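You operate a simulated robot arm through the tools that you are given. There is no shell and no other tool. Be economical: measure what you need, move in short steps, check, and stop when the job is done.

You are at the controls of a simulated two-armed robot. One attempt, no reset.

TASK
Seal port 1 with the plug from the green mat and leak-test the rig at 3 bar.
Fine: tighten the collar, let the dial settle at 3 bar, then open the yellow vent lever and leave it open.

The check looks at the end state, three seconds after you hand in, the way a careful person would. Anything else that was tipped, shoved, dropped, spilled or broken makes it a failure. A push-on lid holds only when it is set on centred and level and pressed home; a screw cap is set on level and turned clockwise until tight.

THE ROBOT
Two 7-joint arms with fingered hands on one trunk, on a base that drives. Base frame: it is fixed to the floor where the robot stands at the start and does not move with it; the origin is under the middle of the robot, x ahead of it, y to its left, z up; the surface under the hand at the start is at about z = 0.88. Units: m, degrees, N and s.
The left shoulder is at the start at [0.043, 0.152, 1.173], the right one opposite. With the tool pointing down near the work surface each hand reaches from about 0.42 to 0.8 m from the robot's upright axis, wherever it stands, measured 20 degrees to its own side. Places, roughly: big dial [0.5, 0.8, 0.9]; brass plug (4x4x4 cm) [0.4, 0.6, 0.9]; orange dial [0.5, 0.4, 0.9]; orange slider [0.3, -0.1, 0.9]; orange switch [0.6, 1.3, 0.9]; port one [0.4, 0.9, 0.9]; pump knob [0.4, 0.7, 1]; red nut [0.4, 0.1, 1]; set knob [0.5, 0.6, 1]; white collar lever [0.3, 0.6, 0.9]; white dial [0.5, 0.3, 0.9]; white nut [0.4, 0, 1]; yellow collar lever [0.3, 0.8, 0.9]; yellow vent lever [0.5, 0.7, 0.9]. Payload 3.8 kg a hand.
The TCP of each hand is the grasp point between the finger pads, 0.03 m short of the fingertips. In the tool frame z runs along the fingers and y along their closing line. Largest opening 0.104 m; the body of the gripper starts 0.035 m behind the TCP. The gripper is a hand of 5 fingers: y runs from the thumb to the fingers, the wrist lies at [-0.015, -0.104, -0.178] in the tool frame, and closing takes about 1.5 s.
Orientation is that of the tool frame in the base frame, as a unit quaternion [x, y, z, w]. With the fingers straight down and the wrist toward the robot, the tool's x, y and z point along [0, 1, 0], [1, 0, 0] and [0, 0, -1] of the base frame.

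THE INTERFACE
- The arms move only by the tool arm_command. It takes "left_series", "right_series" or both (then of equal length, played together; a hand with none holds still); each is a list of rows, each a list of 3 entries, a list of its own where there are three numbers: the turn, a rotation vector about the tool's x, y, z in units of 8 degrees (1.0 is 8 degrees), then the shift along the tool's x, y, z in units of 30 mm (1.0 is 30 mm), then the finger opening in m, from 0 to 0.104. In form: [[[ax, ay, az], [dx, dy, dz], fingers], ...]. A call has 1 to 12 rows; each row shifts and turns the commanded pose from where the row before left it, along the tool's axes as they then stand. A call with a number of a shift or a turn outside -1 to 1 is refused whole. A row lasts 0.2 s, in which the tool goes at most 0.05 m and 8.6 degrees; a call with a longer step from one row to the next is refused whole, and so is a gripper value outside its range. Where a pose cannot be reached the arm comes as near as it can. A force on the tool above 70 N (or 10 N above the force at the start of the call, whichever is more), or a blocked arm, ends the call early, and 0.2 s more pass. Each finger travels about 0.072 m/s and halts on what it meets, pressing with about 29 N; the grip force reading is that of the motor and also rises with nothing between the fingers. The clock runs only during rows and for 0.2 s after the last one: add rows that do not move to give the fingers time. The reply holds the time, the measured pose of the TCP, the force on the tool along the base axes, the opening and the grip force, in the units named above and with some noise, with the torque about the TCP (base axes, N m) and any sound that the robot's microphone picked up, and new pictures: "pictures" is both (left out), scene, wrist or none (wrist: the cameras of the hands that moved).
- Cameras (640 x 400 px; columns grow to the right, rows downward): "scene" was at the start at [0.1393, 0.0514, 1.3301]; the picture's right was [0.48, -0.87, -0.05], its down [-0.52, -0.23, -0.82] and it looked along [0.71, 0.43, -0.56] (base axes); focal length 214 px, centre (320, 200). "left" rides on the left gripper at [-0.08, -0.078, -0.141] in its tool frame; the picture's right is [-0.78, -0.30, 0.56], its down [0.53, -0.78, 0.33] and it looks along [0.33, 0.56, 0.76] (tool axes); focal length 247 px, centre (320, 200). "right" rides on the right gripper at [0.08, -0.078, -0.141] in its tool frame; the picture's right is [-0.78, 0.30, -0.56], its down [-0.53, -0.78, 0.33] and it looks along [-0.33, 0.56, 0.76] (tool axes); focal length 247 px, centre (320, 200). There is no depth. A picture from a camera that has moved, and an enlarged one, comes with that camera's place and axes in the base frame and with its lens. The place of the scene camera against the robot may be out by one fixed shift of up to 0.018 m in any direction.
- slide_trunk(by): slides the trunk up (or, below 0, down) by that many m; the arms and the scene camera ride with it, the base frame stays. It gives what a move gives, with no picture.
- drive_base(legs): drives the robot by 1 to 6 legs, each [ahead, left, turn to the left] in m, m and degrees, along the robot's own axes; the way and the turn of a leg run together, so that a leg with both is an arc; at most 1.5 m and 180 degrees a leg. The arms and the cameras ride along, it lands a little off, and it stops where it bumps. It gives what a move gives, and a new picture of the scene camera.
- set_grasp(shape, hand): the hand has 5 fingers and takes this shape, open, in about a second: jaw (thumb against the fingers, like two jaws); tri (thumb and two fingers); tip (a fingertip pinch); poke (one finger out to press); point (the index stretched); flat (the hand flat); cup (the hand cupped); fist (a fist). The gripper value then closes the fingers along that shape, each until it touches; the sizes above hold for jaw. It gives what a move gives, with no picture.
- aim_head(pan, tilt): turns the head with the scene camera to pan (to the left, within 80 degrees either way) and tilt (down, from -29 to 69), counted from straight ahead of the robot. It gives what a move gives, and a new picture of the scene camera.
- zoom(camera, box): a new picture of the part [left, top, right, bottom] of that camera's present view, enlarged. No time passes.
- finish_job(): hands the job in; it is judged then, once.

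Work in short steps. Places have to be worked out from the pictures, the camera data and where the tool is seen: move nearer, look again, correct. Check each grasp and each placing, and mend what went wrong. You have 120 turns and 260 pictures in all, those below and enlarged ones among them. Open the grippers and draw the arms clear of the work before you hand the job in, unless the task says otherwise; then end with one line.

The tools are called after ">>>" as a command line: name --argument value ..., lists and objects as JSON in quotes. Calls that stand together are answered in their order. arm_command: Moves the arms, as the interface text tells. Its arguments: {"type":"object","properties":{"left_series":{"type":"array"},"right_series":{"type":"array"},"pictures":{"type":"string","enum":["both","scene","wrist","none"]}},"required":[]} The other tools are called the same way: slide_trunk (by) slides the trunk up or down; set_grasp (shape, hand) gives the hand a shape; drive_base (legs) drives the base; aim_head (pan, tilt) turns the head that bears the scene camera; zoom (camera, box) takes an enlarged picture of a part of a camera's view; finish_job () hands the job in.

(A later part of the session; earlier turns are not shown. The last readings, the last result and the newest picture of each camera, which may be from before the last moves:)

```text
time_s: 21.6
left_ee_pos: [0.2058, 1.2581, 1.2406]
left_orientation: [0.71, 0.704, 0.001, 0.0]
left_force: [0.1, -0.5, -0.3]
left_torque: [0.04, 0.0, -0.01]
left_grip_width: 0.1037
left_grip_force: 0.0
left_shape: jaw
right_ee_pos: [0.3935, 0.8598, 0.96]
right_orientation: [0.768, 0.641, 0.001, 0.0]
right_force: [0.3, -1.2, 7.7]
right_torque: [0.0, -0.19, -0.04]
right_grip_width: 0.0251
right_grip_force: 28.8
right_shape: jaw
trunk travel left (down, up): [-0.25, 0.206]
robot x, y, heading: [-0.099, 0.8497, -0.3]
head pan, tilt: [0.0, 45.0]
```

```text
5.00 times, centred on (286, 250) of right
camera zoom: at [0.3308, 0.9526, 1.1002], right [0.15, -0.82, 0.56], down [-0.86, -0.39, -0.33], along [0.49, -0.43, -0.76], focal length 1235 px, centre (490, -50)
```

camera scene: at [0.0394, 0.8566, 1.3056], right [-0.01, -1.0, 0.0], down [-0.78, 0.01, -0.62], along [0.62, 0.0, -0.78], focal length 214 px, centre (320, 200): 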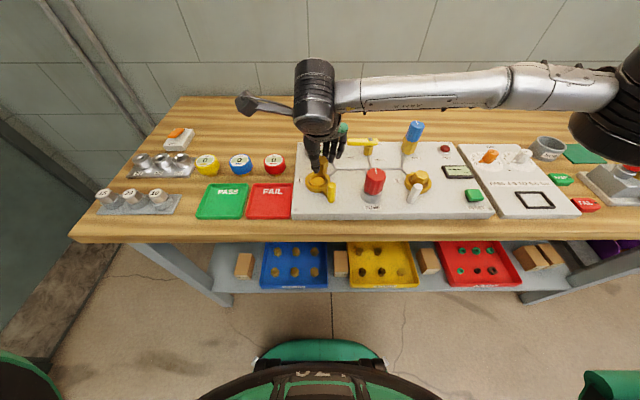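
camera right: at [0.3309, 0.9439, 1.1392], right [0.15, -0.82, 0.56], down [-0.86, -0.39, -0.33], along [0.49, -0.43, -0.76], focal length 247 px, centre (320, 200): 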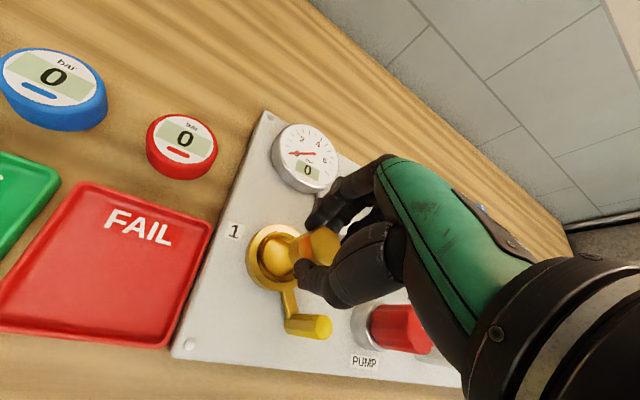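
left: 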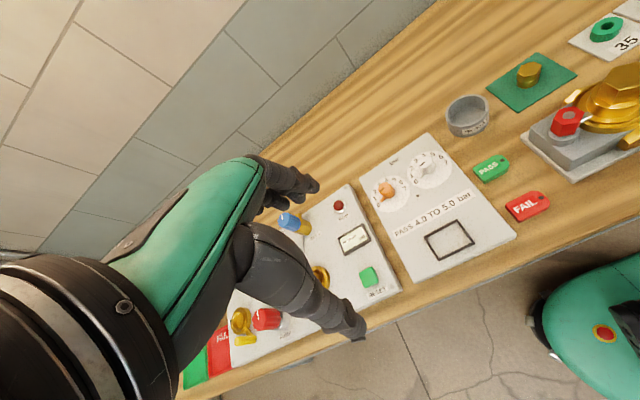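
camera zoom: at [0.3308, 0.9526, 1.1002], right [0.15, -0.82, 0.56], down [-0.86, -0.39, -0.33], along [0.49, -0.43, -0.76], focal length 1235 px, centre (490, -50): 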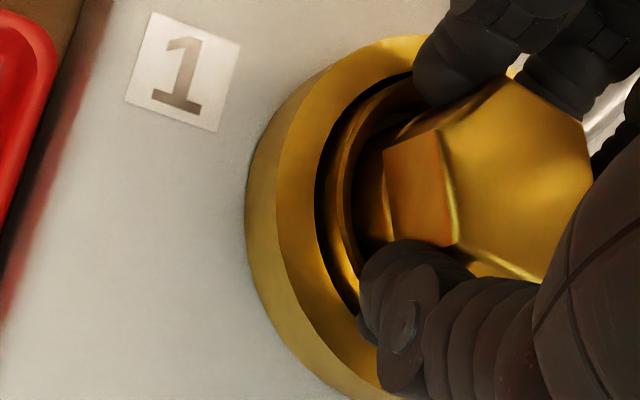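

Contact of about 10 N with torque pointing at the back fingertips touching the rim. I loosen slightly, rise 10 mm and look at how the plug sits.

>>> arm_command --right_series '[[[0, 0, 0], [0, 0, 0], 0.029], [[0, 0, 0], [0, 0, 0], 0.034], [[0, 0, 0], [0, 0, 0], 0.034], [[0, 0, 0], [0, 0, -0.2], 0.034], [[0, 0, 0], [0, 0, -0.2], 0.04], [[0, 0, 0], [0, 0, -0.4], 0.05], [[0, 0, 0], [0, 0, -0.6], 0.06], [[0, 0, 0], [0, 0, 0], 0.06]]' --pictures "none"

>>> zoom --camera "scene" --box '[300, 150, 348, 198]'

>>> zoom --camera "right" --box '[230, 210, 342, 290]'

```text
time_s: 23.4
left_ee_pos: [0.2065, 1.257, 1.2384]
left_orientation: [0.71, 0.705, 0.0, 0.0]
left_force: [0.3, -0.3, 0.8]
left_torque: [0.03, 0.02, -0.04]
left_grip_width: 0.1038
left_grip_force: 0.0
left_shape: jaw
right_ee_pos: [0.3943, 0.8582, 0.9982]
right_orientation: [0.768, 0.641, -0.001, -0.001]
right_force: [0.5, 0.2, -0.9]
right_torque: [0.01, -0.02, 0.01]
right_grip_width: 0.0596
right_grip_force: 0.0
right_shape: jaw
trunk travel left (down, up): [-0.25, 0.206]
robot x, y, heading: [-0.1005, 0.8466, -0.6]
head pan, tilt: [0.0, 45.0]
```

```text
8.33 times, centred on (324, 174) of scene
camera zoom: at [0.0395, 0.8565, 1.3055], right [-0.01, -1.0, 0.0], down [-0.78, 0.01, -0.62], along [0.62, 0.0, -0.78], focal length 1787 px, centre (287, 417)
```

zoom: 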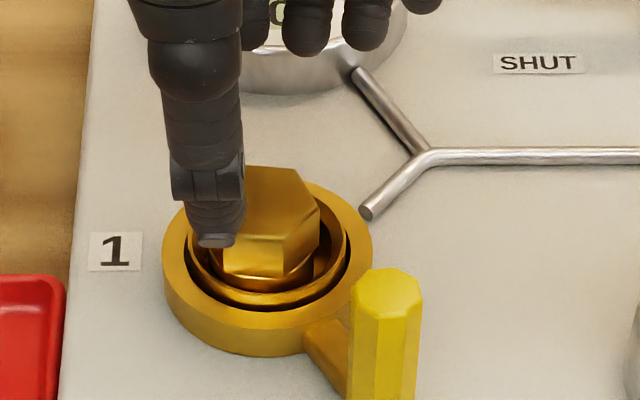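

```text
5.00 times, centred on (286, 250) of right
camera zoom: at [0.3311, 0.9517, 1.14], right [0.15, -0.82, 0.56], down [-0.86, -0.39, -0.33], along [0.49, -0.43, -0.76], focal length 1235 px, centre (490, -50)
```

zoom: 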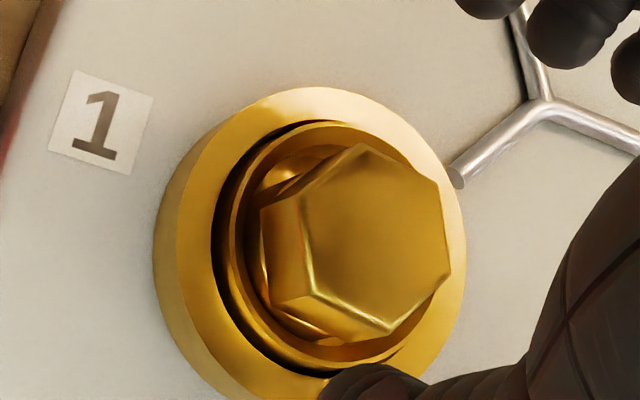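

Plug dropped in and stands in the bore. I raise the hand and take a clear look.

>>> arm_command --right_series '[[[0, 0, 0], [0, 0, -1], 0.06], [[0, 0, 0], [0, 0, -1], 0.06], [[0, 0, 0], [0, 0.3, -1], 0.06], [[0, 0, 0], [0, 1, -1], 0.06], [[0, 0, 0], [0, 1, 0], 0.06], [[0, 0, 0], [0, 1, 0], 0.06]]' --pictures "none"

>>> zoom --camera "scene" --box '[300, 150, 348, 198]'

>>> zoom --camera "scene" --box '[290, 130, 450, 214]'

```text
time_s: 24.8
left_ee_pos: [0.2067, 1.2573, 1.2376]
left_orientation: [0.709, 0.705, 0.0, -0.001]
left_force: [0.0, 0.1, 0.0]
left_torque: [0.05, -0.01, 0.01]
left_grip_width: 0.1037
left_grip_force: 0.1
left_shape: jaw
right_ee_pos: [0.491, 0.8426, 1.1247]
right_orientation: [0.768, 0.641, -0.001, 0.0]
right_force: [0.9, 0.6, -0.2]
right_torque: [0.01, 0.04, 0.01]
right_grip_width: 0.0596
right_grip_force: 0.1
right_shape: jaw
trunk travel left (down, up): [-0.25, 0.206]
robot x, y, heading: [-0.1017, 0.8513, -0.5]
head pan, tilt: [0.0, 45.0]
```

```text
8.33 times, centred on (324, 174) of scene
camera zoom: at [0.0402, 0.8566, 1.3054], right [-0.01, -1.0, 0.0], down [-0.78, 0.01, -0.62], along [0.62, 0.0, -0.78], focal length 1787 px, centre (287, 417)
```

zoom: 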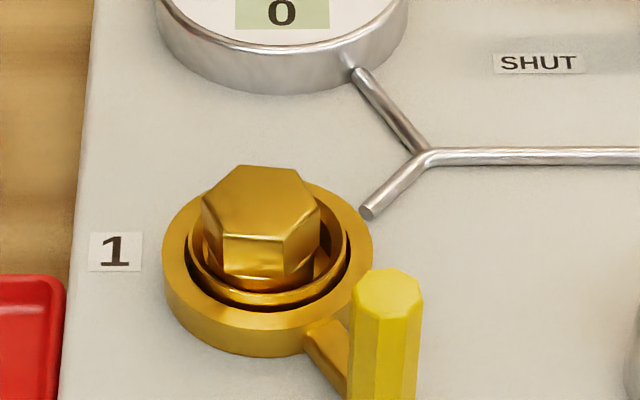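

```text
4.00 times, centred on (370, 172) of scene
camera zoom: at [0.0402, 0.8566, 1.3054], right [-0.01, -1.0, 0.0], down [-0.78, 0.01, -0.62], along [0.62, 0.0, -0.78], focal length 858 px, centre (120, 312)
```

zoom: 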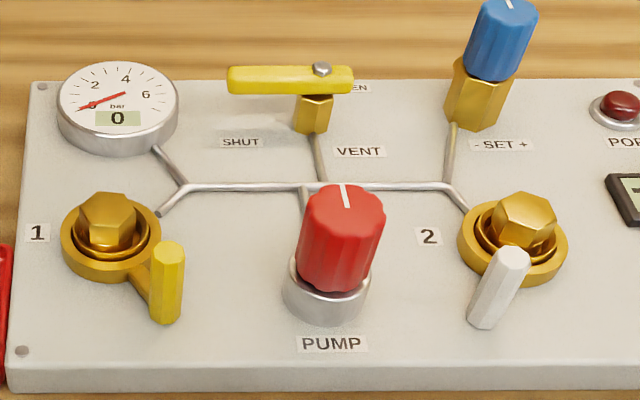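

The plug sits like the one in port 2. I press it home gently with closed fingertips: come over it with the fingers closed, to z≈1.0.

>>> arm_command --right_series '[[[0, 0, 0], [0, -0.85, 0], 0.04], [[0, 0, 0], [0, -0.85, 0], 0.02], [[0, 0, 0], [-0.05, -0.85, 0], 0.0], [[0, 0, 0], [-0.05, -0.85, 0], 0.0], [[0, 0, 0], [0, 0, 1], 0.0], [[0, 0, 0], [0, 0, 1], 0.0], [[0, 0, 0], [0, 0, 1], 0.0], [[0, 0, 0], [0, 0, 0.9], 0.0], [[0, 0, 0], [0, 0, 0], 0.0]]'

>>> zoom --camera "scene" --box '[290, 120, 370, 210]'

```text
time_s: 26.8
left_ee_pos: [0.206, 1.2566, 1.2383]
left_orientation: [0.71, 0.704, 0.001, 0.0]
left_force: [1.2, 0.6, 0.7]
left_torque: [-0.03, -0.02, 0.0]
left_grip_width: 0.1037
left_grip_force: 0.1
left_shape: jaw
right_ee_pos: [0.3903, 0.8588, 1.0019]
right_orientation: [0.767, 0.641, -0.001, 0.0]
right_force: [-0.8, 0.5, 0.7]
right_torque: [-0.03, -0.03, 0.01]
right_grip_width: 0.0002
right_grip_force: 28.8
right_shape: jaw
trunk travel left (down, up): [-0.25, 0.206]
robot x, y, heading: [-0.097, 0.8485, -0.2]
head pan, tilt: [0.0, 45.0]
camera scene: at [0.0393, 0.8565, 1.3056], right [-0.01, -1.0, 0.0], down [-0.78, 0.01, -0.62], along [0.62, 0.0, -0.78], focal length 214 px, centre (320, 200)
camera right: at [0.3289, 0.9514, 1.144], right [0.15, -0.82, 0.56], down [-0.86, -0.39, -0.33], along [0.49, -0.43, -0.76], focal length 247 px, centre (320, 200)
```

scene: 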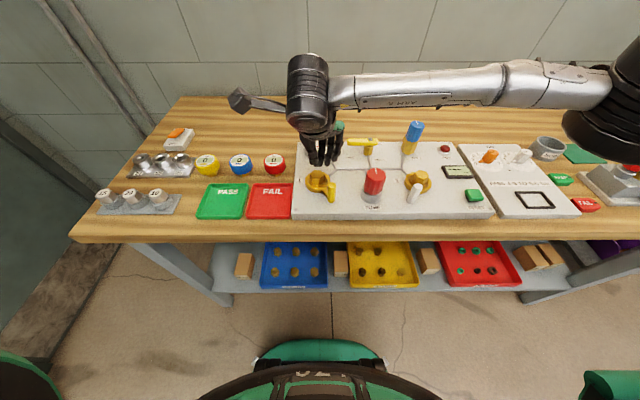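
right: 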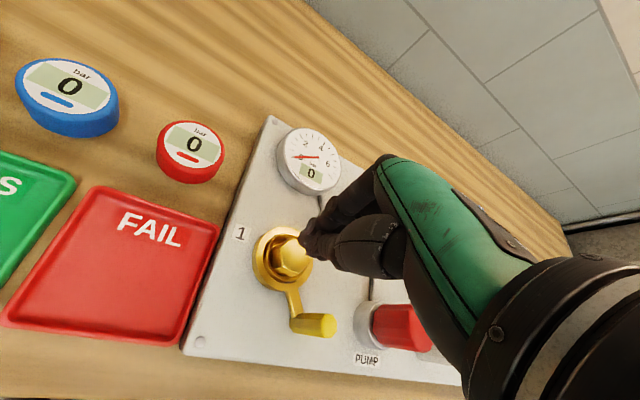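

```text
4.44 times, centred on (330, 165) of scene
camera zoom: at [0.0393, 0.8565, 1.3056], right [-0.01, -1.0, 0.0], down [-0.78, 0.01, -0.62], along [0.62, 0.0, -0.78], focal length 953 px, centre (276, 356)
```

zoom: 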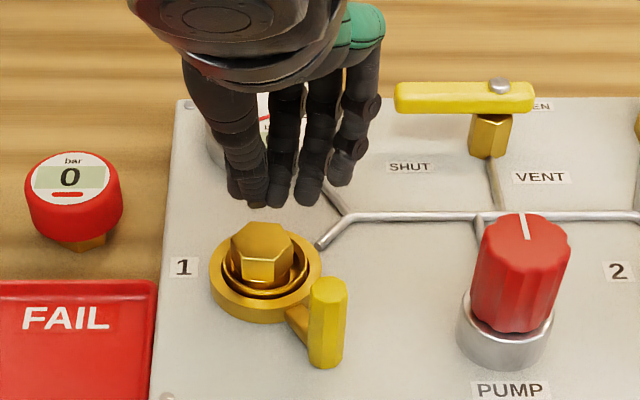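

>>> arm_command --right_series '[[[0, 0, 0], [0, 0, 0.25], 0.0], [[0, 0, 0], [0, 0, 0.25], 0.0], [[0, 0, 0], [0, 0, 0.12], 0.0], [[0, 0, 0], [0, 0, 0.1], 0.0]]' --pictures "none"

>>> zoom --camera "scene" --box '[290, 120, 370, 210]'

```text
time_s: 27.8
left_ee_pos: [0.2067, 1.2568, 1.2387]
left_orientation: [0.709, 0.705, 0.001, 0.0]
left_force: [-0.7, -0.2, -0.6]
left_torque: [0.01, 0.01, -0.07]
left_grip_width: 0.1037
left_grip_force: 0.2
left_shape: jaw
right_ee_pos: [0.3894, 0.8575, 0.9804]
right_orientation: [0.768, 0.641, -0.001, -0.001]
right_force: [-0.7, 0.5, 0.4]
right_torque: [0.01, 0.01, 0.03]
right_grip_width: 0.0
right_grip_force: 28.3
right_shape: jaw
trunk travel left (down, up): [-0.25, 0.206]
robot x, y, heading: [-0.1009, 0.8539, -0.4]
head pan, tilt: [0.0, 45.0]
```

```text
4.44 times, centred on (330, 165) of scene
camera zoom: at [0.0396, 0.8565, 1.3055], right [-0.01, -1.0, 0.0], down [-0.78, 0.01, -0.62], along [0.62, 0.0, -0.78], focal length 953 px, centre (276, 356)
```

zoom: 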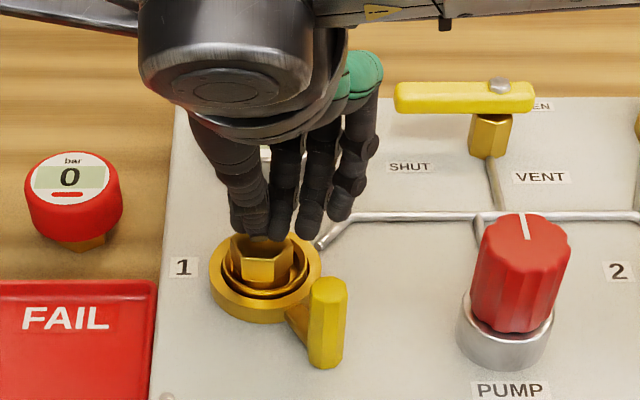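

Almost touching the hex top. I go down in 3 mm increments to feel contact and press.

>>> arm_command --right_series '[[[0, 0, 0], [0, 0, 0.1], 0.0], [[0, 0, 0], [0, 0, 0.1], 0.0], [[0, 0, 0], [0, 0, 0.1], 0.0]]' --pictures "none"

>>> zoom --camera "scene" --box '[290, 120, 370, 210]'

```text
time_s: 28.6
left_ee_pos: [0.2047, 1.2566, 1.2401]
left_orientation: [0.71, 0.705, 0.001, 0.0]
left_force: [-0.4, 0.3, -0.3]
left_torque: [0.05, 0.0, 0.0]
left_grip_width: 0.1037
left_grip_force: 0.1
left_shape: jaw
right_ee_pos: [0.3892, 0.8574, 0.9775]
right_orientation: [0.769, 0.64, 0.004, 0.002]
right_force: [3.7, -2.1, 23.3]
right_torque: [-0.06, -0.14, 0.03]
right_grip_width: 0.0002
right_grip_force: 28.5
right_shape: jaw
trunk travel left (down, up): [-0.25, 0.206]
robot x, y, heading: [-0.101, 0.8462, -0.7]
head pan, tilt: [0.0, 45.0]
```

```text
4.44 times, centred on (330, 165) of scene
camera zoom: at [0.0373, 0.8559, 1.3061], right [-0.01, -1.0, 0.0], down [-0.78, 0.01, -0.62], along [0.62, 0.0, -0.78], focal length 953 px, centre (276, 356)
```

zoom: 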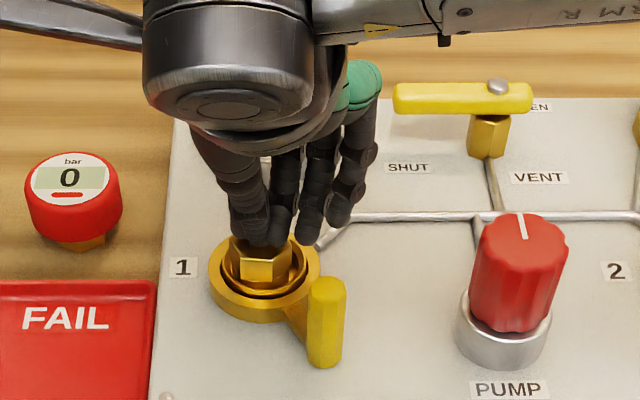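

Plug is firm at 23 N. I lift the right hand and move it off to the right.

>>> arm_command --right_series '[[[0, 0, 0], [0, 0, -0.8], 0.0], [[0, 0, 0], [0, 0, -1], 0.0], [[0, 0, 0], [0, 0, -1], 0.0], [[0, 0, 0], [0, 0, -1], 0.0], [[0, 0, 0], [0, 0, -1], 0.0], [[0, 0, 0], [0, 0, -1], 0.0], [[0, 0, -1], [-1, 0, -1], 0.03], [[0, 0, -1], [-1, 0, 0], 0.06], [[0, 0, -1], [-1, 0, 0], 0.08], [[0, 0, 0], [-1, 0, 0], 0.1], [[0, 0, 0], [-1, 0, 0], 0.1], [[0, 0, 0], [-1, 0, 0], 0.1]]' --pictures "none"

>>> drive_base --legs '[[-0.08, 0, 0]]'

>>> zoom --camera "scene" --box '[290, 100, 450, 200]'

```text
time_s: 31.2
left_ee_pos: [0.2054, 1.256, 1.2392]
left_orientation: [0.71, 0.704, 0.001, 0.0]
left_force: [-0.3, 0.3, -0.3]
left_torque: [0.0, -0.03, 0.01]
left_grip_width: 0.1036
left_grip_force: 0.0
left_shape: jaw
right_ee_pos: [0.4085, 0.6821, 1.1778]
right_orientation: [0.617, 0.787, 0.0, -0.001]
right_force: [-0.1, 0.2, -0.9]
right_torque: [0.0, 0.03, 0.02]
right_grip_width: 0.0995
right_grip_force: 0.1
right_shape: jaw
trunk travel left (down, up): [-0.25, 0.206]
robot x, y, heading: [-0.0981, 0.8525, -0.2]
head pan, tilt: [0.0, 45.0]
```

```text
time_s: 32.3
left_ee_pos: [0.1252, 1.259, 1.238]
left_orientation: [0.71, 0.704, -0.001, -0.001]
left_force: [-0.7, 0.1, -0.5]
left_torque: [0.0, 0.04, 0.0]
left_grip_width: 0.1037
left_grip_force: 0.1
left_shape: jaw
right_ee_pos: [0.3267, 0.6837, 1.1756]
right_orientation: [0.617, 0.787, -0.001, -0.002]
right_force: [0.5, 0.0, 0.0]
right_torque: [0.02, 0.03, -0.05]
right_grip_width: 0.1
right_grip_force: 0.1
right_shape: jaw
trunk travel left (down, up): [-0.25, 0.206]
robot x, y, heading: [-0.1803, 0.8512, -0.4]
head pan, tilt: [0.0, 45.0]
camera scene: at [-0.0412, 0.8568, 1.3052], right [-0.01, -1.0, 0.0], down [-0.78, 0.01, -0.62], along [0.62, 0.0, -0.78], focal length 214 px, centre (320, 200)
```

scene: 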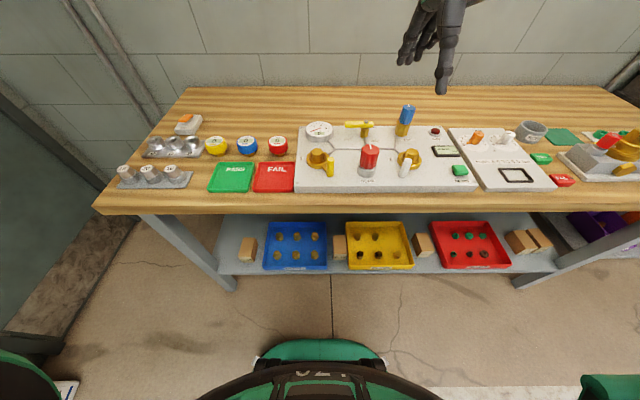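

```text
4.00 times, centred on (370, 150) of scene
camera zoom: at [-0.0412, 0.8568, 1.3052], right [-0.01, -1.0, 0.0], down [-0.78, 0.01, -0.62], along [0.62, 0.0, -0.78], focal length 858 px, centre (120, 400)
```

zoom: 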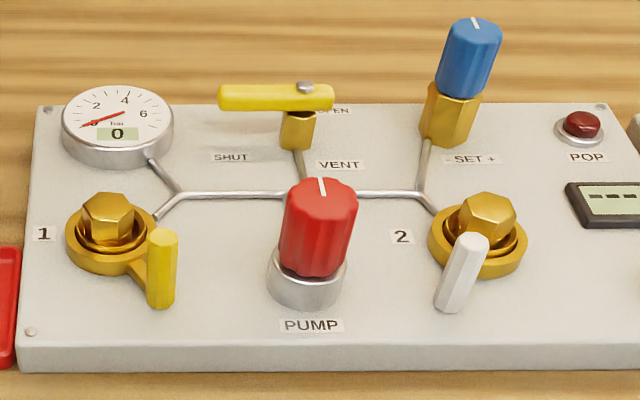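

I rotate the left hand 90° inward so its wrist points to the left, clear of the rig.

>>> arm_command --left_series '[[[0, 0, 0.94], [0, 0, 0], 0.06], [[0, 0, 0.94], [0, 0, 0], 0.06], [[0, 0, 0.94], [0, 0, 0], 0.06], [[0, 0, 0.94], [0, 0, 0], 0.06], [[0, 0, 0.94], [0, 0, 0], 0.06], [[0, 0, 0.94], [0, 0, 0], 0.06], [[0, 0, 0.94], [0, 0, 0], 0.06], [[0, 0, 0.94], [0, 0, 0], 0.06], [[0, 0, 0.94], [0, 0, 0], 0.06], [[0, 0, 0.94], [0, 0, 0], 0.06], [[0, 0, 0.94], [0, 0, 0], 0.06], [[0, 0, 0.94], [0, 0, 0], 0.06]]' --pictures "none"

>>> arm_command --left_series '[[[0, 0, 0], [0.6, 1, 0], 0.06], [[0, 0, 0], [0.6, 1, 0], 0.06], [[0, 0, 0], [0.6, 1, 0], 0.06], [[0, 0, 0], [0.6, 1, 0], 0.06], [[0, 0, 0], [0.6, 1, 0], 0.06], [[0, 0, 0], [0.6, 1, 0], 0.06], [[0, 0, 0], [0.6, 1, 0], 0.06], [[0, 0, 0], [0.6, 1, 0], 0.06], [[0, 0, 0], [0.6, 1, 0], 0.06], [[0, 0, 0], [0.6, 1, 0], 0.06], [[0, 0, 0], [0.6, 1, 0], 0.06], [[0, 0, 0], [0.6, 1, 0], 0.06]]'

```text
time_s: 34.9
left_ee_pos: [0.1239, 1.2484, 1.2598]
left_orientation: [1.0, -0.006, 0.001, 0.0]
left_force: [-0.1, 0.5, 0.0]
left_torque: [0.0, 0.0, 0.0]
left_grip_width: 0.0605
left_grip_force: 0.1
left_shape: jaw
left hand out of reach, approached as far as the arm can: row 11
right_ee_pos: [0.3249, 0.6833, 1.1768]
right_orientation: [0.618, 0.787, -0.001, 0.001]
right_force: [-0.8, 0.6, 0.0]
right_torque: [0.01, 0.0, -0.01]
right_grip_width: 0.1002
right_grip_force: 0.1
right_shape: jaw
trunk travel left (down, up): [-0.25, 0.206]
robot x, y, heading: [-0.1834, 0.8485, -0.4]
head pan, tilt: [0.0, 45.0]
```

```text
time_s: 37.5
left_ee_pos: [0.3038, 0.9179, 1.2514]
left_orientation: [1.0, -0.006, -0.001, 0.0]
left_force: [0.2, 0.1, 0.6]
left_torque: [-0.03, 0.01, 0.01]
left_grip_width: 0.0604
left_grip_force: 0.1
left_shape: jaw
left hand out of reach, approached as far as the arm can: row 11, 12
right_ee_pos: [0.3261, 0.6839, 1.178]
right_orientation: [0.618, 0.786, -0.002, -0.001]
right_force: [-0.1, 0.5, 0.1]
right_torque: [-0.02, 0.01, 0.02]
right_grip_width: 0.0998
right_grip_force: 0.0
right_shape: jaw
trunk travel left (down, up): [-0.25, 0.206]
robot x, y, heading: [-0.1803, 0.8524, -0.6]
head pan, tilt: [0.0, 45.0]
camera scene: at [-0.0434, 0.8574, 1.3057], right [-0.01, -1.0, 0.0], down [-0.78, 0.01, -0.62], along [0.62, 0.0, -0.78], focal length 214 px, centre (320, 200)
camera left: at [0.2251, 0.9949, 1.3924], right [-0.77, 0.31, -0.56], down [0.54, 0.77, -0.33], along [0.33, -0.56, -0.76], focal length 247 px, centre (320, 200)
```

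scene: 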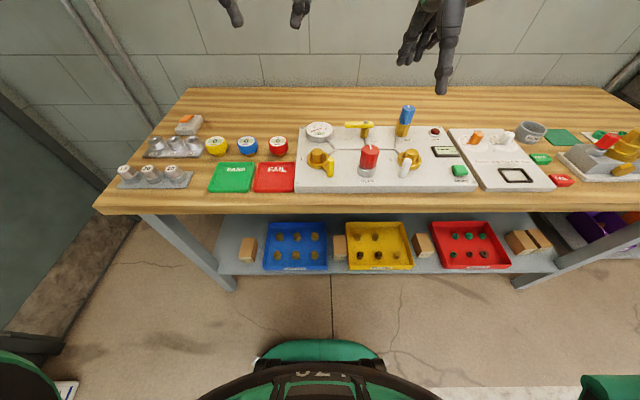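
left: 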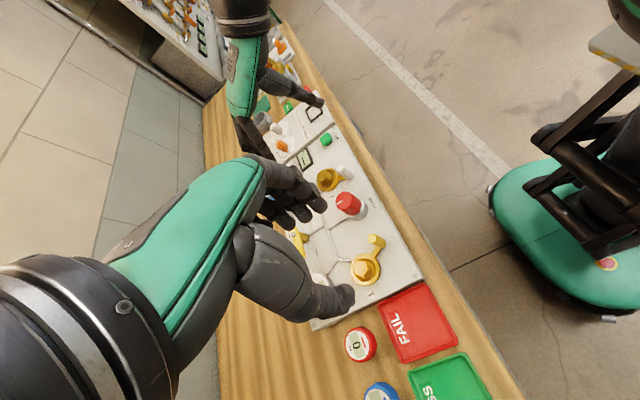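

The arm is near its limit at this height; the wrist view puts the handle at [0.340, 0.825]. I rotate back 16°, and lower.

>>> arm_command --left_series '[[[0, 0, -0.5], [0, 0, 0.8], 0.06], [[0, 0, -0.5], [0, 0, 0.8], 0.06], [[0, 0, -0.5], [0, 0, 0.8], 0.06], [[0, 0, -0.5], [0, 0, 0.8], 0.06], [[0, 0, 0], [0, 0, 0.8], 0.06], [[0, 0, 0], [0, 0, 0.8], 0.06]]'

```text
time_s: 38.9
left_ee_pos: [0.3038, 0.9156, 1.1071]
left_orientation: [0.991, 0.133, -0.001, 0.0]
left_force: [-0.1, 0.0, -0.5]
left_torque: [-0.01, 0.01, 0.04]
left_grip_width: 0.0602
left_grip_force: 0.1
left_shape: jaw
right_ee_pos: [0.3273, 0.6843, 1.1775]
right_orientation: [0.618, 0.786, -0.001, 0.0]
right_force: [-0.4, 0.4, -0.6]
right_torque: [-0.01, -0.05, -0.02]
right_grip_width: 0.1001
right_grip_force: 0.0
right_shape: jaw
trunk travel left (down, up): [-0.25, 0.206]
robot x, y, heading: [-0.1785, 0.8499, -0.4]
head pan, tilt: [0.0, 45.0]
camera scene: at [-0.0419, 0.8569, 1.3054], right [-0.01, -1.0, 0.0], down [-0.78, 0.01, -0.62], along [0.62, 0.0, -0.78], focal length 214 px, centre (320, 200)
camera left: at [0.2063, 0.9684, 1.2478], right [-0.83, 0.08, -0.56], down [0.31, 0.89, -0.33], along [0.47, -0.45, -0.76], focal length 247 px, centre (320, 200)
```

scene: 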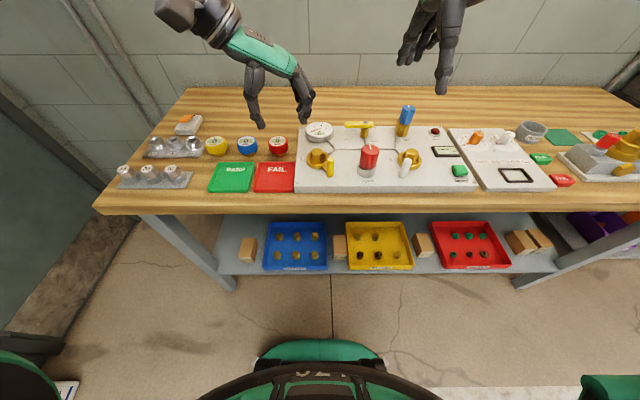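
left: 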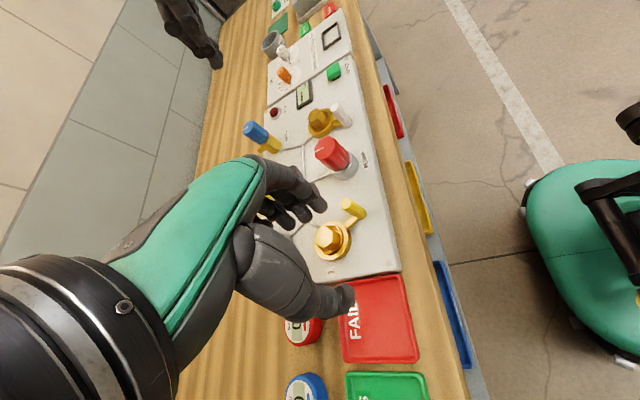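

>>> zoom --camera "left" --box '[288, 170, 400, 260]'

```text
4.44 times, centred on (344, 215) of left
camera zoom: at [0.2063, 0.9684, 1.2478], right [-0.83, 0.08, -0.56], down [0.31, 0.89, -0.33], along [0.47, -0.45, -0.76], focal length 1098 px, centre (213, 133)
```

zoom: 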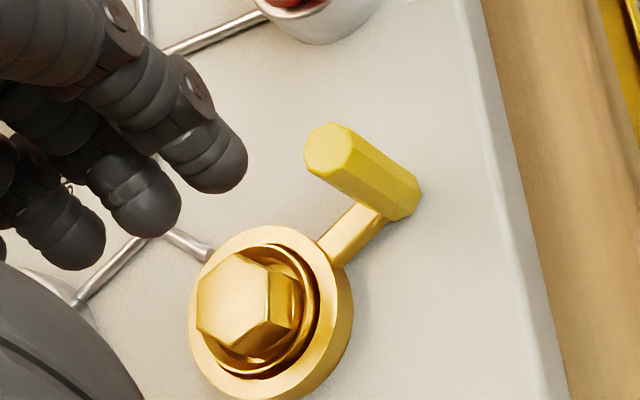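

Handle is at about [0.339, 0.822], top z≈0.966. I bring the left hand over it, tips just above its top.

>>> arm_command --left_series '[[[0, 0, 0], [0.075, 0.83, 0.5], 0.05], [[0, 0, 0], [0.075, 0.83, 0.8], 0.05], [[0, 0, 0], [0.075, 0.83, 0.8], 0.05], [[0, 0, 0], [0.075, 0.83, 0.8], 0.05], [[0, 0, 0], [0, 0, 0.3], 0.05], [[0, 0, 0], [0, 0, 0], 0.05]]'

>>> zoom --camera "left" --box '[240, 170, 400, 270]'

>>> zoom --camera "scene" --box '[290, 110, 386, 200]'

```text
time_s: 40.3
left_ee_pos: [0.3266, 0.8436, 1.0125]
left_orientation: [0.991, 0.134, 0.0, 0.0]
left_force: [-0.3, 0.8, 0.5]
left_torque: [-0.03, -0.01, -0.01]
left_grip_width: 0.0505
left_grip_force: 0.0
left_shape: jaw
left hand out of reach, approached as far as the arm can: row 4
right_ee_pos: [0.3274, 0.6839, 1.1765]
right_orientation: [0.617, 0.787, -0.001, 0.0]
right_force: [0.0, -0.3, 0.4]
right_torque: [-0.03, 0.0, -0.01]
right_grip_width: 0.1001
right_grip_force: 0.2
right_shape: jaw
trunk travel left (down, up): [-0.25, 0.206]
robot x, y, heading: [-0.1809, 0.8536, -0.6]
head pan, tilt: [0.0, 45.0]
camera scene: at [-0.0421, 0.8569, 1.3055], right [-0.01, -1.0, 0.0], down [-0.78, 0.01, -0.62], along [0.62, 0.0, -0.78], focal length 214 px, centre (320, 200)
camera left: at [0.2275, 0.8952, 1.1538], right [-0.83, 0.08, -0.56], down [0.31, 0.89, -0.33], along [0.47, -0.45, -0.76], focal length 247 px, centre (320, 200)
```

scene: 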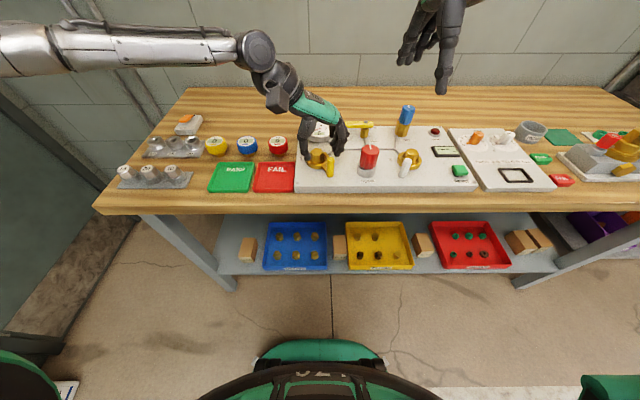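
left: 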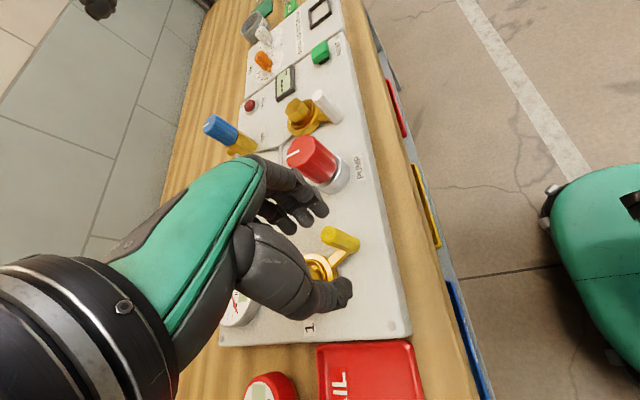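

```text
4.00 times, centred on (320, 220) of left
camera zoom: at [0.2275, 0.8952, 1.1538], right [-0.83, 0.08, -0.56], down [0.31, 0.89, -0.33], along [0.47, -0.45, -0.76], focal length 988 px, centre (320, 120)
```

zoom: 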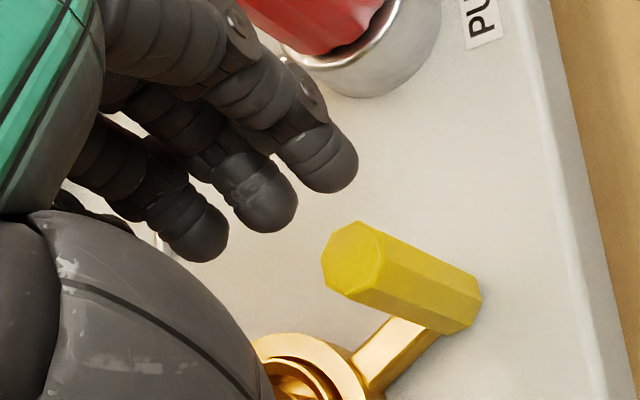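

```text
4.44 times, centred on (338, 155) of scene
camera zoom: at [-0.0421, 0.8569, 1.3055], right [-0.01, -1.0, 0.0], down [-0.78, 0.01, -0.62], along [0.62, 0.0, -0.78], focal length 953 px, centre (240, 400)
```

zoom: 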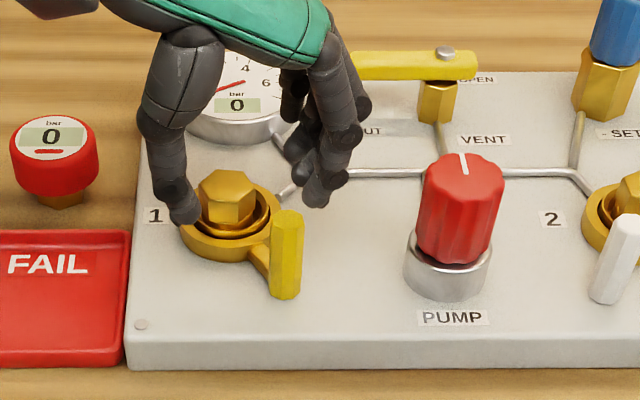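

Left arm is at its limit again here; lifting and driving the base 12 cm to the right will give it room.

>>> arm_command --left_series '[[[0, 0, 0], [0, 0, -1], 0.05], [[0, 0, 0], [0, 0, -1], 0.05], [[0, 0, 0], [0, 0, -1], 0.05], [[0, 0, 0], [0, -1, -0.5], 0.05], [[0, 0, 0], [0, -1, 0], 0.05], [[0, 0, 0], [0, -1, 0], 0.05]]' --pictures "none"

>>> drive_base --legs '[[0, -0.14, 0]]'

```text
time_s: 41.7
left_ee_pos: [0.2989, 0.9306, 1.1204]
left_orientation: [0.991, 0.133, 0.0, 0.001]
left_force: [0.1, -0.9, 0.3]
left_torque: [-0.03, 0.01, 0.01]
left_grip_width: 0.0506
left_grip_force: 0.0
left_shape: jaw
right_ee_pos: [0.3256, 0.6843, 1.1782]
right_orientation: [0.617, 0.787, 0.0, 0.0]
right_force: [-0.3, -0.4, -0.3]
right_torque: [0.0, 0.01, 0.02]
right_grip_width: 0.1001
right_grip_force: 0.0
right_shape: jaw
trunk travel left (down, up): [-0.25, 0.206]
robot x, y, heading: [-0.183, 0.8496, -0.3]
head pan, tilt: [0.0, 45.0]
```

```text
time_s: 43.0
left_ee_pos: [0.2993, 0.7945, 1.1178]
left_orientation: [0.991, 0.134, 0.0, 0.001]
left_force: [-0.4, -0.3, 0.5]
left_torque: [-0.02, 0.0, 0.0]
left_grip_width: 0.0504
left_grip_force: 0.0
left_shape: jaw
right_ee_pos: [0.327, 0.5471, 1.1787]
right_orientation: [0.617, 0.787, -0.001, 0.0]
right_force: [-0.2, 0.4, -0.5]
right_torque: [-0.01, -0.03, -0.01]
right_grip_width: 0.1001
right_grip_force: 0.0
right_shape: jaw
trunk travel left (down, up): [-0.25, 0.206]
robot x, y, heading: [-0.1806, 0.7135, -0.3]
head pan, tilt: [0.0, 45.0]
camera scene: at [-0.0433, 0.7199, 1.3055], right [-0.01, -1.0, 0.0], down [-0.78, 0.0, -0.62], along [0.62, 0.0, -0.78], focal length 214 px, centre (320, 200)
```

scene: 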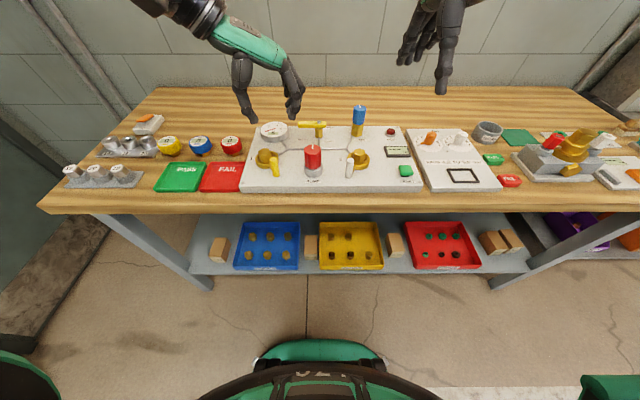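

>>> arm_command --left_series '[[[0, 0, 0], [0.5, -0.17, 0.3], 0.05], [[0, 0, 0], [0.5, -0.17, 0.8], 0.05], [[0, 0, 0], [0.52, -0.17, 0.9], 0.05], [[0, 0, 0], [0, 0, 0.9], 0.05], [[0, 0, 0], [0, 0, 0.6], 0.05], [[0, 0, 0], [0, 0, 0], 0.05]]' --pictures "none"

>>> zoom --camera "left" --box '[240, 170, 400, 270]'

>>> zoom --camera "scene" --box '[234, 110, 330, 200]'

```text
time_s: 44.4
left_ee_pos: [0.3391, 0.8203, 1.0152]
left_orientation: [0.991, 0.134, 0.0, 0.0]
left_force: [0.4, -0.4, -0.1]
left_torque: [0.0, 0.03, 0.02]
left_grip_width: 0.0505
left_grip_force: 0.0
left_shape: jaw
right_ee_pos: [0.3257, 0.5467, 1.1782]
right_orientation: [0.617, 0.787, 0.0, 0.0]
right_force: [0.4, -0.3, -0.1]
right_torque: [0.02, -0.05, 0.01]
right_grip_width: 0.1
right_grip_force: 0.0
right_shape: jaw
trunk travel left (down, up): [-0.25, 0.206]
robot x, y, heading: [-0.1829, 0.7171, -0.5]
head pan, tilt: [0.0, 45.0]
```

```text
4.00 times, centred on (320, 220) of left
camera zoom: at [0.2418, 0.8727, 1.1545], right [-0.83, 0.08, -0.56], down [0.31, 0.89, -0.33], along [0.47, -0.45, -0.76], focal length 988 px, centre (320, 120)
```

zoom: 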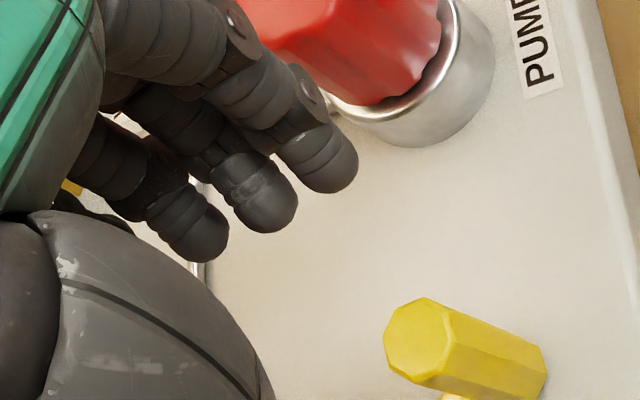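

```text
4.44 times, centred on (282, 155) of scene
camera zoom: at [-0.0434, 0.7185, 1.3055], right [-0.01, -1.0, 0.0], down [-0.78, 0.0, -0.62], along [0.62, 0.0, -0.78], focal length 953 px, centre (489, 400)
```

zoom: 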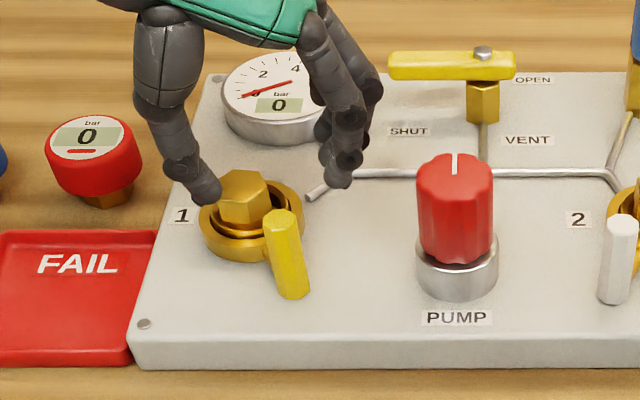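

>>> arm_command --left_series '[[[0, 0, 0], [-0.03, -0.05, 0.5], 0.05], [[0, 0, 0], [0, 0, 0.5], 0.05], [[0, 0, 0], [0, 0, 0.4], 0.05], [[0, 0, 0], [0, 0, 0], 0.05]]' --pictures "none"

>>> zoom --camera "left" --box '[240, 170, 400, 270]'

>>> zoom --camera "scene" --box '[234, 110, 330, 200]'

```text
time_s: 45.4
left_ee_pos: [0.3374, 0.8212, 0.9731]
left_orientation: [0.991, 0.134, 0.0, -0.001]
left_force: [0.1, -0.1, -0.1]
left_torque: [0.0, -0.01, 0.0]
left_grip_width: 0.0504
left_grip_force: 0.1
left_shape: jaw
right_ee_pos: [0.325, 0.5469, 1.177]
right_orientation: [0.618, 0.787, -0.001, 0.0]
right_force: [0.3, -0.5, -1.0]
right_torque: [0.01, 0.01, 0.0]
right_grip_width: 0.1
right_grip_force: 0.2
right_shape: jaw
trunk travel left (down, up): [-0.25, 0.206]
robot x, y, heading: [-0.1803, 0.7129, -0.3]
head pan, tilt: [0.0, 45.0]
```

```text
4.00 times, centred on (320, 220) of left
camera zoom: at [0.2392, 0.8735, 1.1131], right [-0.83, 0.08, -0.56], down [0.31, 0.89, -0.33], along [0.47, -0.45, -0.76], focal length 988 px, centre (320, 120)
```

zoom: 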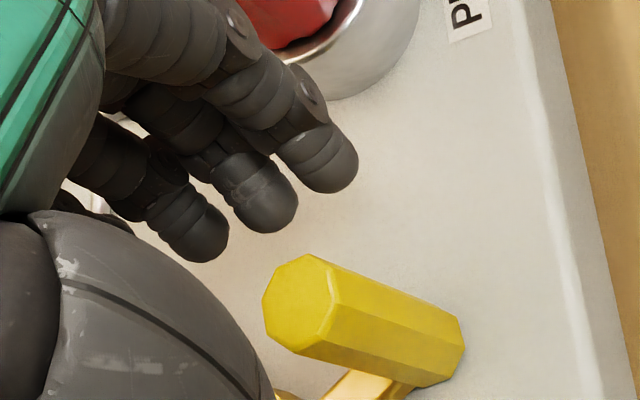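

```text
4.44 times, centred on (282, 155) of scene
camera zoom: at [-0.0434, 0.7186, 1.3055], right [-0.01, -1.0, 0.0], down [-0.78, 0.0, -0.62], along [0.62, 0.0, -0.78], focal length 953 px, centre (489, 400)
```

zoom: 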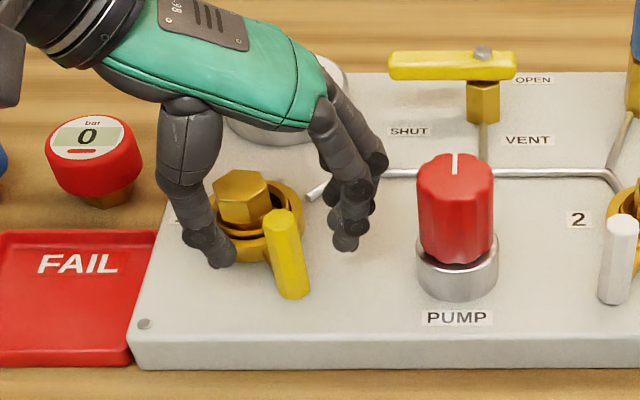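

>>> arm_command --left_series '[[[0, 0, 0], [-0.1, 0, 0.3], 0.05], [[0, 0, 0], [0, 0, 0.25], 0.04], [[0, 0, 0], [0, 0, 0], 0.032], [[0, 0, 0], [0, 0, 0], 0.03], [[0, 0, 0], [0, 0, 0], 0.03]]' --pictures "none"

>>> zoom --camera "left" --box '[240, 170, 400, 270]'

>>> zoom --camera "scene" --box '[234, 110, 330, 200]'

```text
time_s: 46.6
left_ee_pos: [0.3357, 0.819, 0.9556]
left_orientation: [0.991, 0.134, 0.0, 0.0]
left_force: [1.4, -1.1, -0.7]
left_torque: [0.01, 0.01, -0.01]
left_grip_width: 0.0302
left_grip_force: 0.1
left_shape: jaw
right_ee_pos: [0.3262, 0.547, 1.1765]
right_orientation: [0.617, 0.787, 0.0, 0.0]
right_force: [-0.4, -1.4, -0.4]
right_torque: [0.03, 0.0, -0.03]
right_grip_width: 0.0995
right_grip_force: 0.1
right_shape: jaw
trunk travel left (down, up): [-0.25, 0.206]
robot x, y, heading: [-0.1812, 0.7109, -0.2]
head pan, tilt: [0.0, 45.0]
```

```text
4.00 times, centred on (320, 220) of left
camera zoom: at [0.2379, 0.8731, 1.0968], right [-0.83, 0.08, -0.56], down [0.31, 0.89, -0.33], along [0.47, -0.45, -0.76], focal length 988 px, centre (320, 120)
```

zoom: 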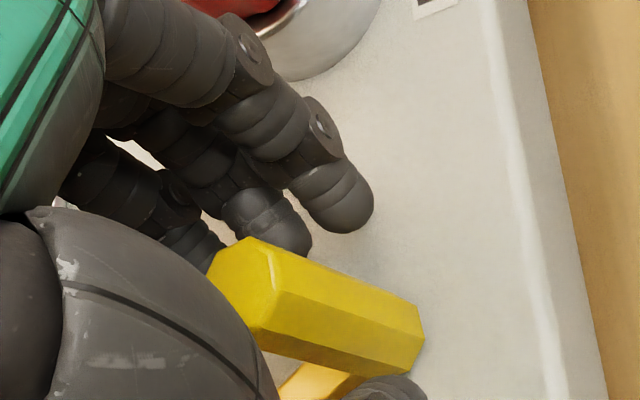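

```text
4.44 times, centred on (282, 155) of scene
camera zoom: at [-0.0433, 0.7187, 1.3055], right [-0.01, -1.0, 0.0], down [-0.78, 0.0, -0.62], along [0.62, 0.0, -0.78], focal length 953 px, centre (489, 400)
```

zoom: 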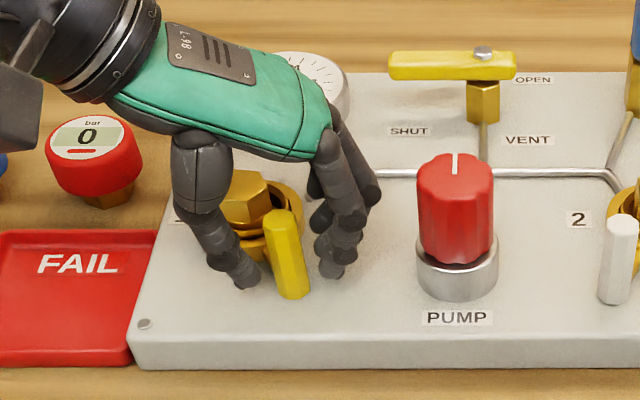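

Handle is inside the loose grip. I sweep it clockwise around the port, first ~30° in small steps.

>>> arm_command --left_series '[[[0, 0, 0], [-0.05, -0.25, 0], 0.03], [[0, 0, 0], [-0.05, -0.26, 0], 0.03], [[0, 0, 0], [0, -0.28, 0], 0.03], [[0, 0, 0], [0.02, -0.28, 0], 0.03], [[0, 0, 0], [0, 0, 0], 0.03]]' --pictures "none"

>>> zoom --camera "scene" --box '[234, 110, 330, 200]'

```text
time_s: 47.8
left_ee_pos: [0.3257, 0.8514, 0.9551]
left_orientation: [0.991, 0.134, -0.001, 0.001]
left_force: [1.0, -0.7, -0.7]
left_torque: [-0.02, -0.02, -0.01]
left_grip_width: 0.0305
left_grip_force: 0.1
left_shape: jaw
right_ee_pos: [0.3261, 0.5461, 1.1769]
right_orientation: [0.617, 0.787, 0.0, -0.001]
right_force: [-1.1, 0.2, -0.2]
right_torque: [-0.01, 0.03, 0.02]
right_grip_width: 0.0997
right_grip_force: 0.1
right_shape: jaw
trunk travel left (down, up): [-0.25, 0.206]
robot x, y, heading: [-0.1854, 0.7146, -0.4]
head pan, tilt: [0.0, 45.0]
```

```text
4.44 times, centred on (282, 155) of scene
camera zoom: at [-0.0432, 0.7183, 1.3055], right [-0.01, -1.0, 0.0], down [-0.78, 0.0, -0.62], along [0.62, 0.0, -0.78], focal length 953 px, centre (489, 400)
```

zoom: 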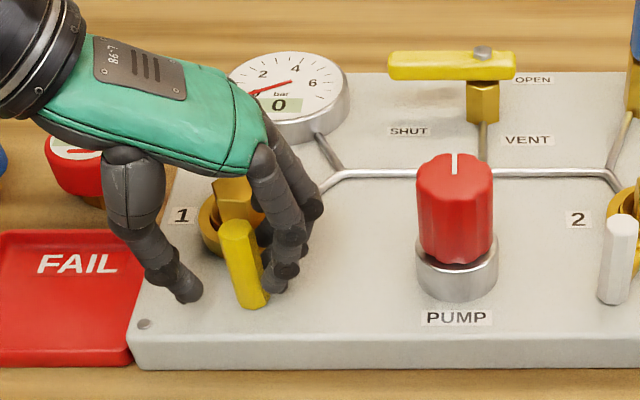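

Handle follows freely (about 1 N). I continue the arc until it resists.

>>> arm_command --left_series '[[[0, 0, 0], [0.07, -0.27, 0], 0.03], [[0, 0, 0], [0.1, -0.26, 0], 0.03], [[0, 0, 0], [0.14, -0.25, 0], 0.03], [[0, 0, 0], [0.16, -0.22, 0], 0.03], [[0, 0, 0], [0, 0, 0], 0.03]]' --pictures "none"

>>> zoom --camera "scene" --box '[234, 110, 330, 200]'

```text
time_s: 49.0
left_ee_pos: [0.3294, 0.8842, 0.9556]
left_orientation: [0.991, 0.135, 0.0, 0.0]
left_force: [-0.1, -0.3, -0.1]
left_torque: [-0.02, 0.02, 0.01]
left_grip_width: 0.0305
left_grip_force: 0.1
left_shape: jaw
right_ee_pos: [0.3263, 0.5475, 1.177]
right_orientation: [0.617, 0.787, 0.0, -0.001]
right_force: [0.9, -0.3, -0.6]
right_torque: [0.01, 0.0, -0.02]
right_grip_width: 0.0999
right_grip_force: 0.0
right_shape: jaw
trunk travel left (down, up): [-0.25, 0.206]
robot x, y, heading: [-0.1767, 0.7129, -0.3]
head pan, tilt: [0.0, 45.0]
```

```text
4.44 times, centred on (282, 155) of scene
camera zoom: at [-0.0433, 0.7184, 1.3055], right [-0.01, -1.0, 0.0], down [-0.78, 0.0, -0.62], along [0.62, 0.0, -0.78], focal length 953 px, centre (489, 400)
```

zoom: 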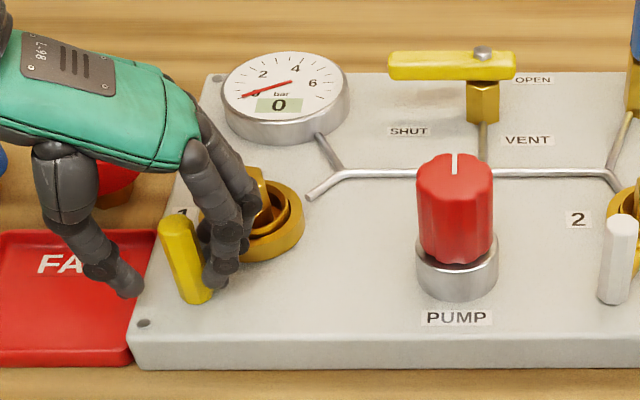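

>>> zoom --camera "left" --box '[160, 120, 400, 270]'

>>> zoom --camera "scene" --box '[260, 135, 308, 180]'

```text
2.67 times, centred on (280, 195) of left
camera zoom: at [0.2324, 0.9369, 1.095], right [-0.83, 0.08, -0.56], down [0.31, 0.89, -0.33], along [0.47, -0.45, -0.76], focal length 659 px, centre (427, 213)
```

zoom: 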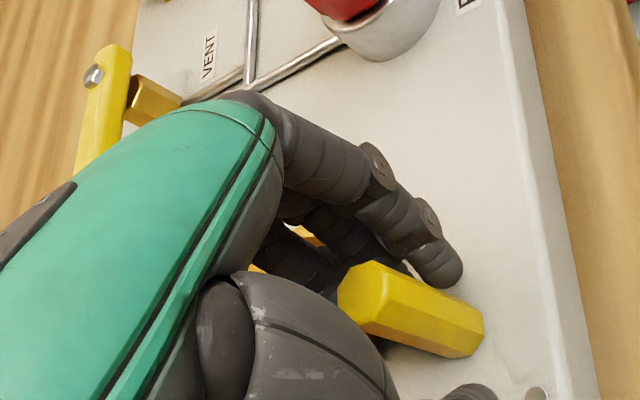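

```text
8.89 times, centred on (284, 158) of scene
camera zoom: at [-0.0433, 0.7184, 1.3055], right [-0.01, -1.0, 0.0], down [-0.78, 0.0, -0.62], along [0.62, 0.0, -0.78], focal length 1906 px, centre (640, 578)
```

zoom: 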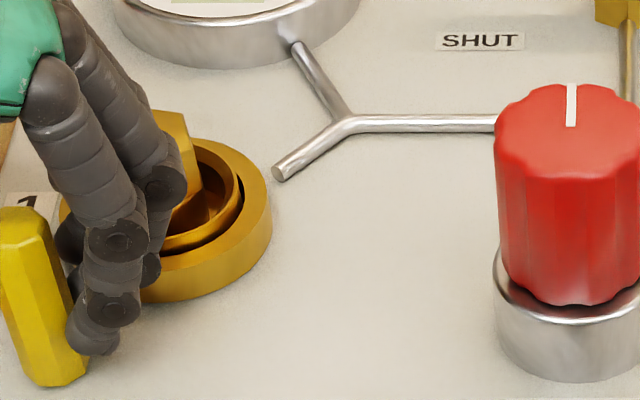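

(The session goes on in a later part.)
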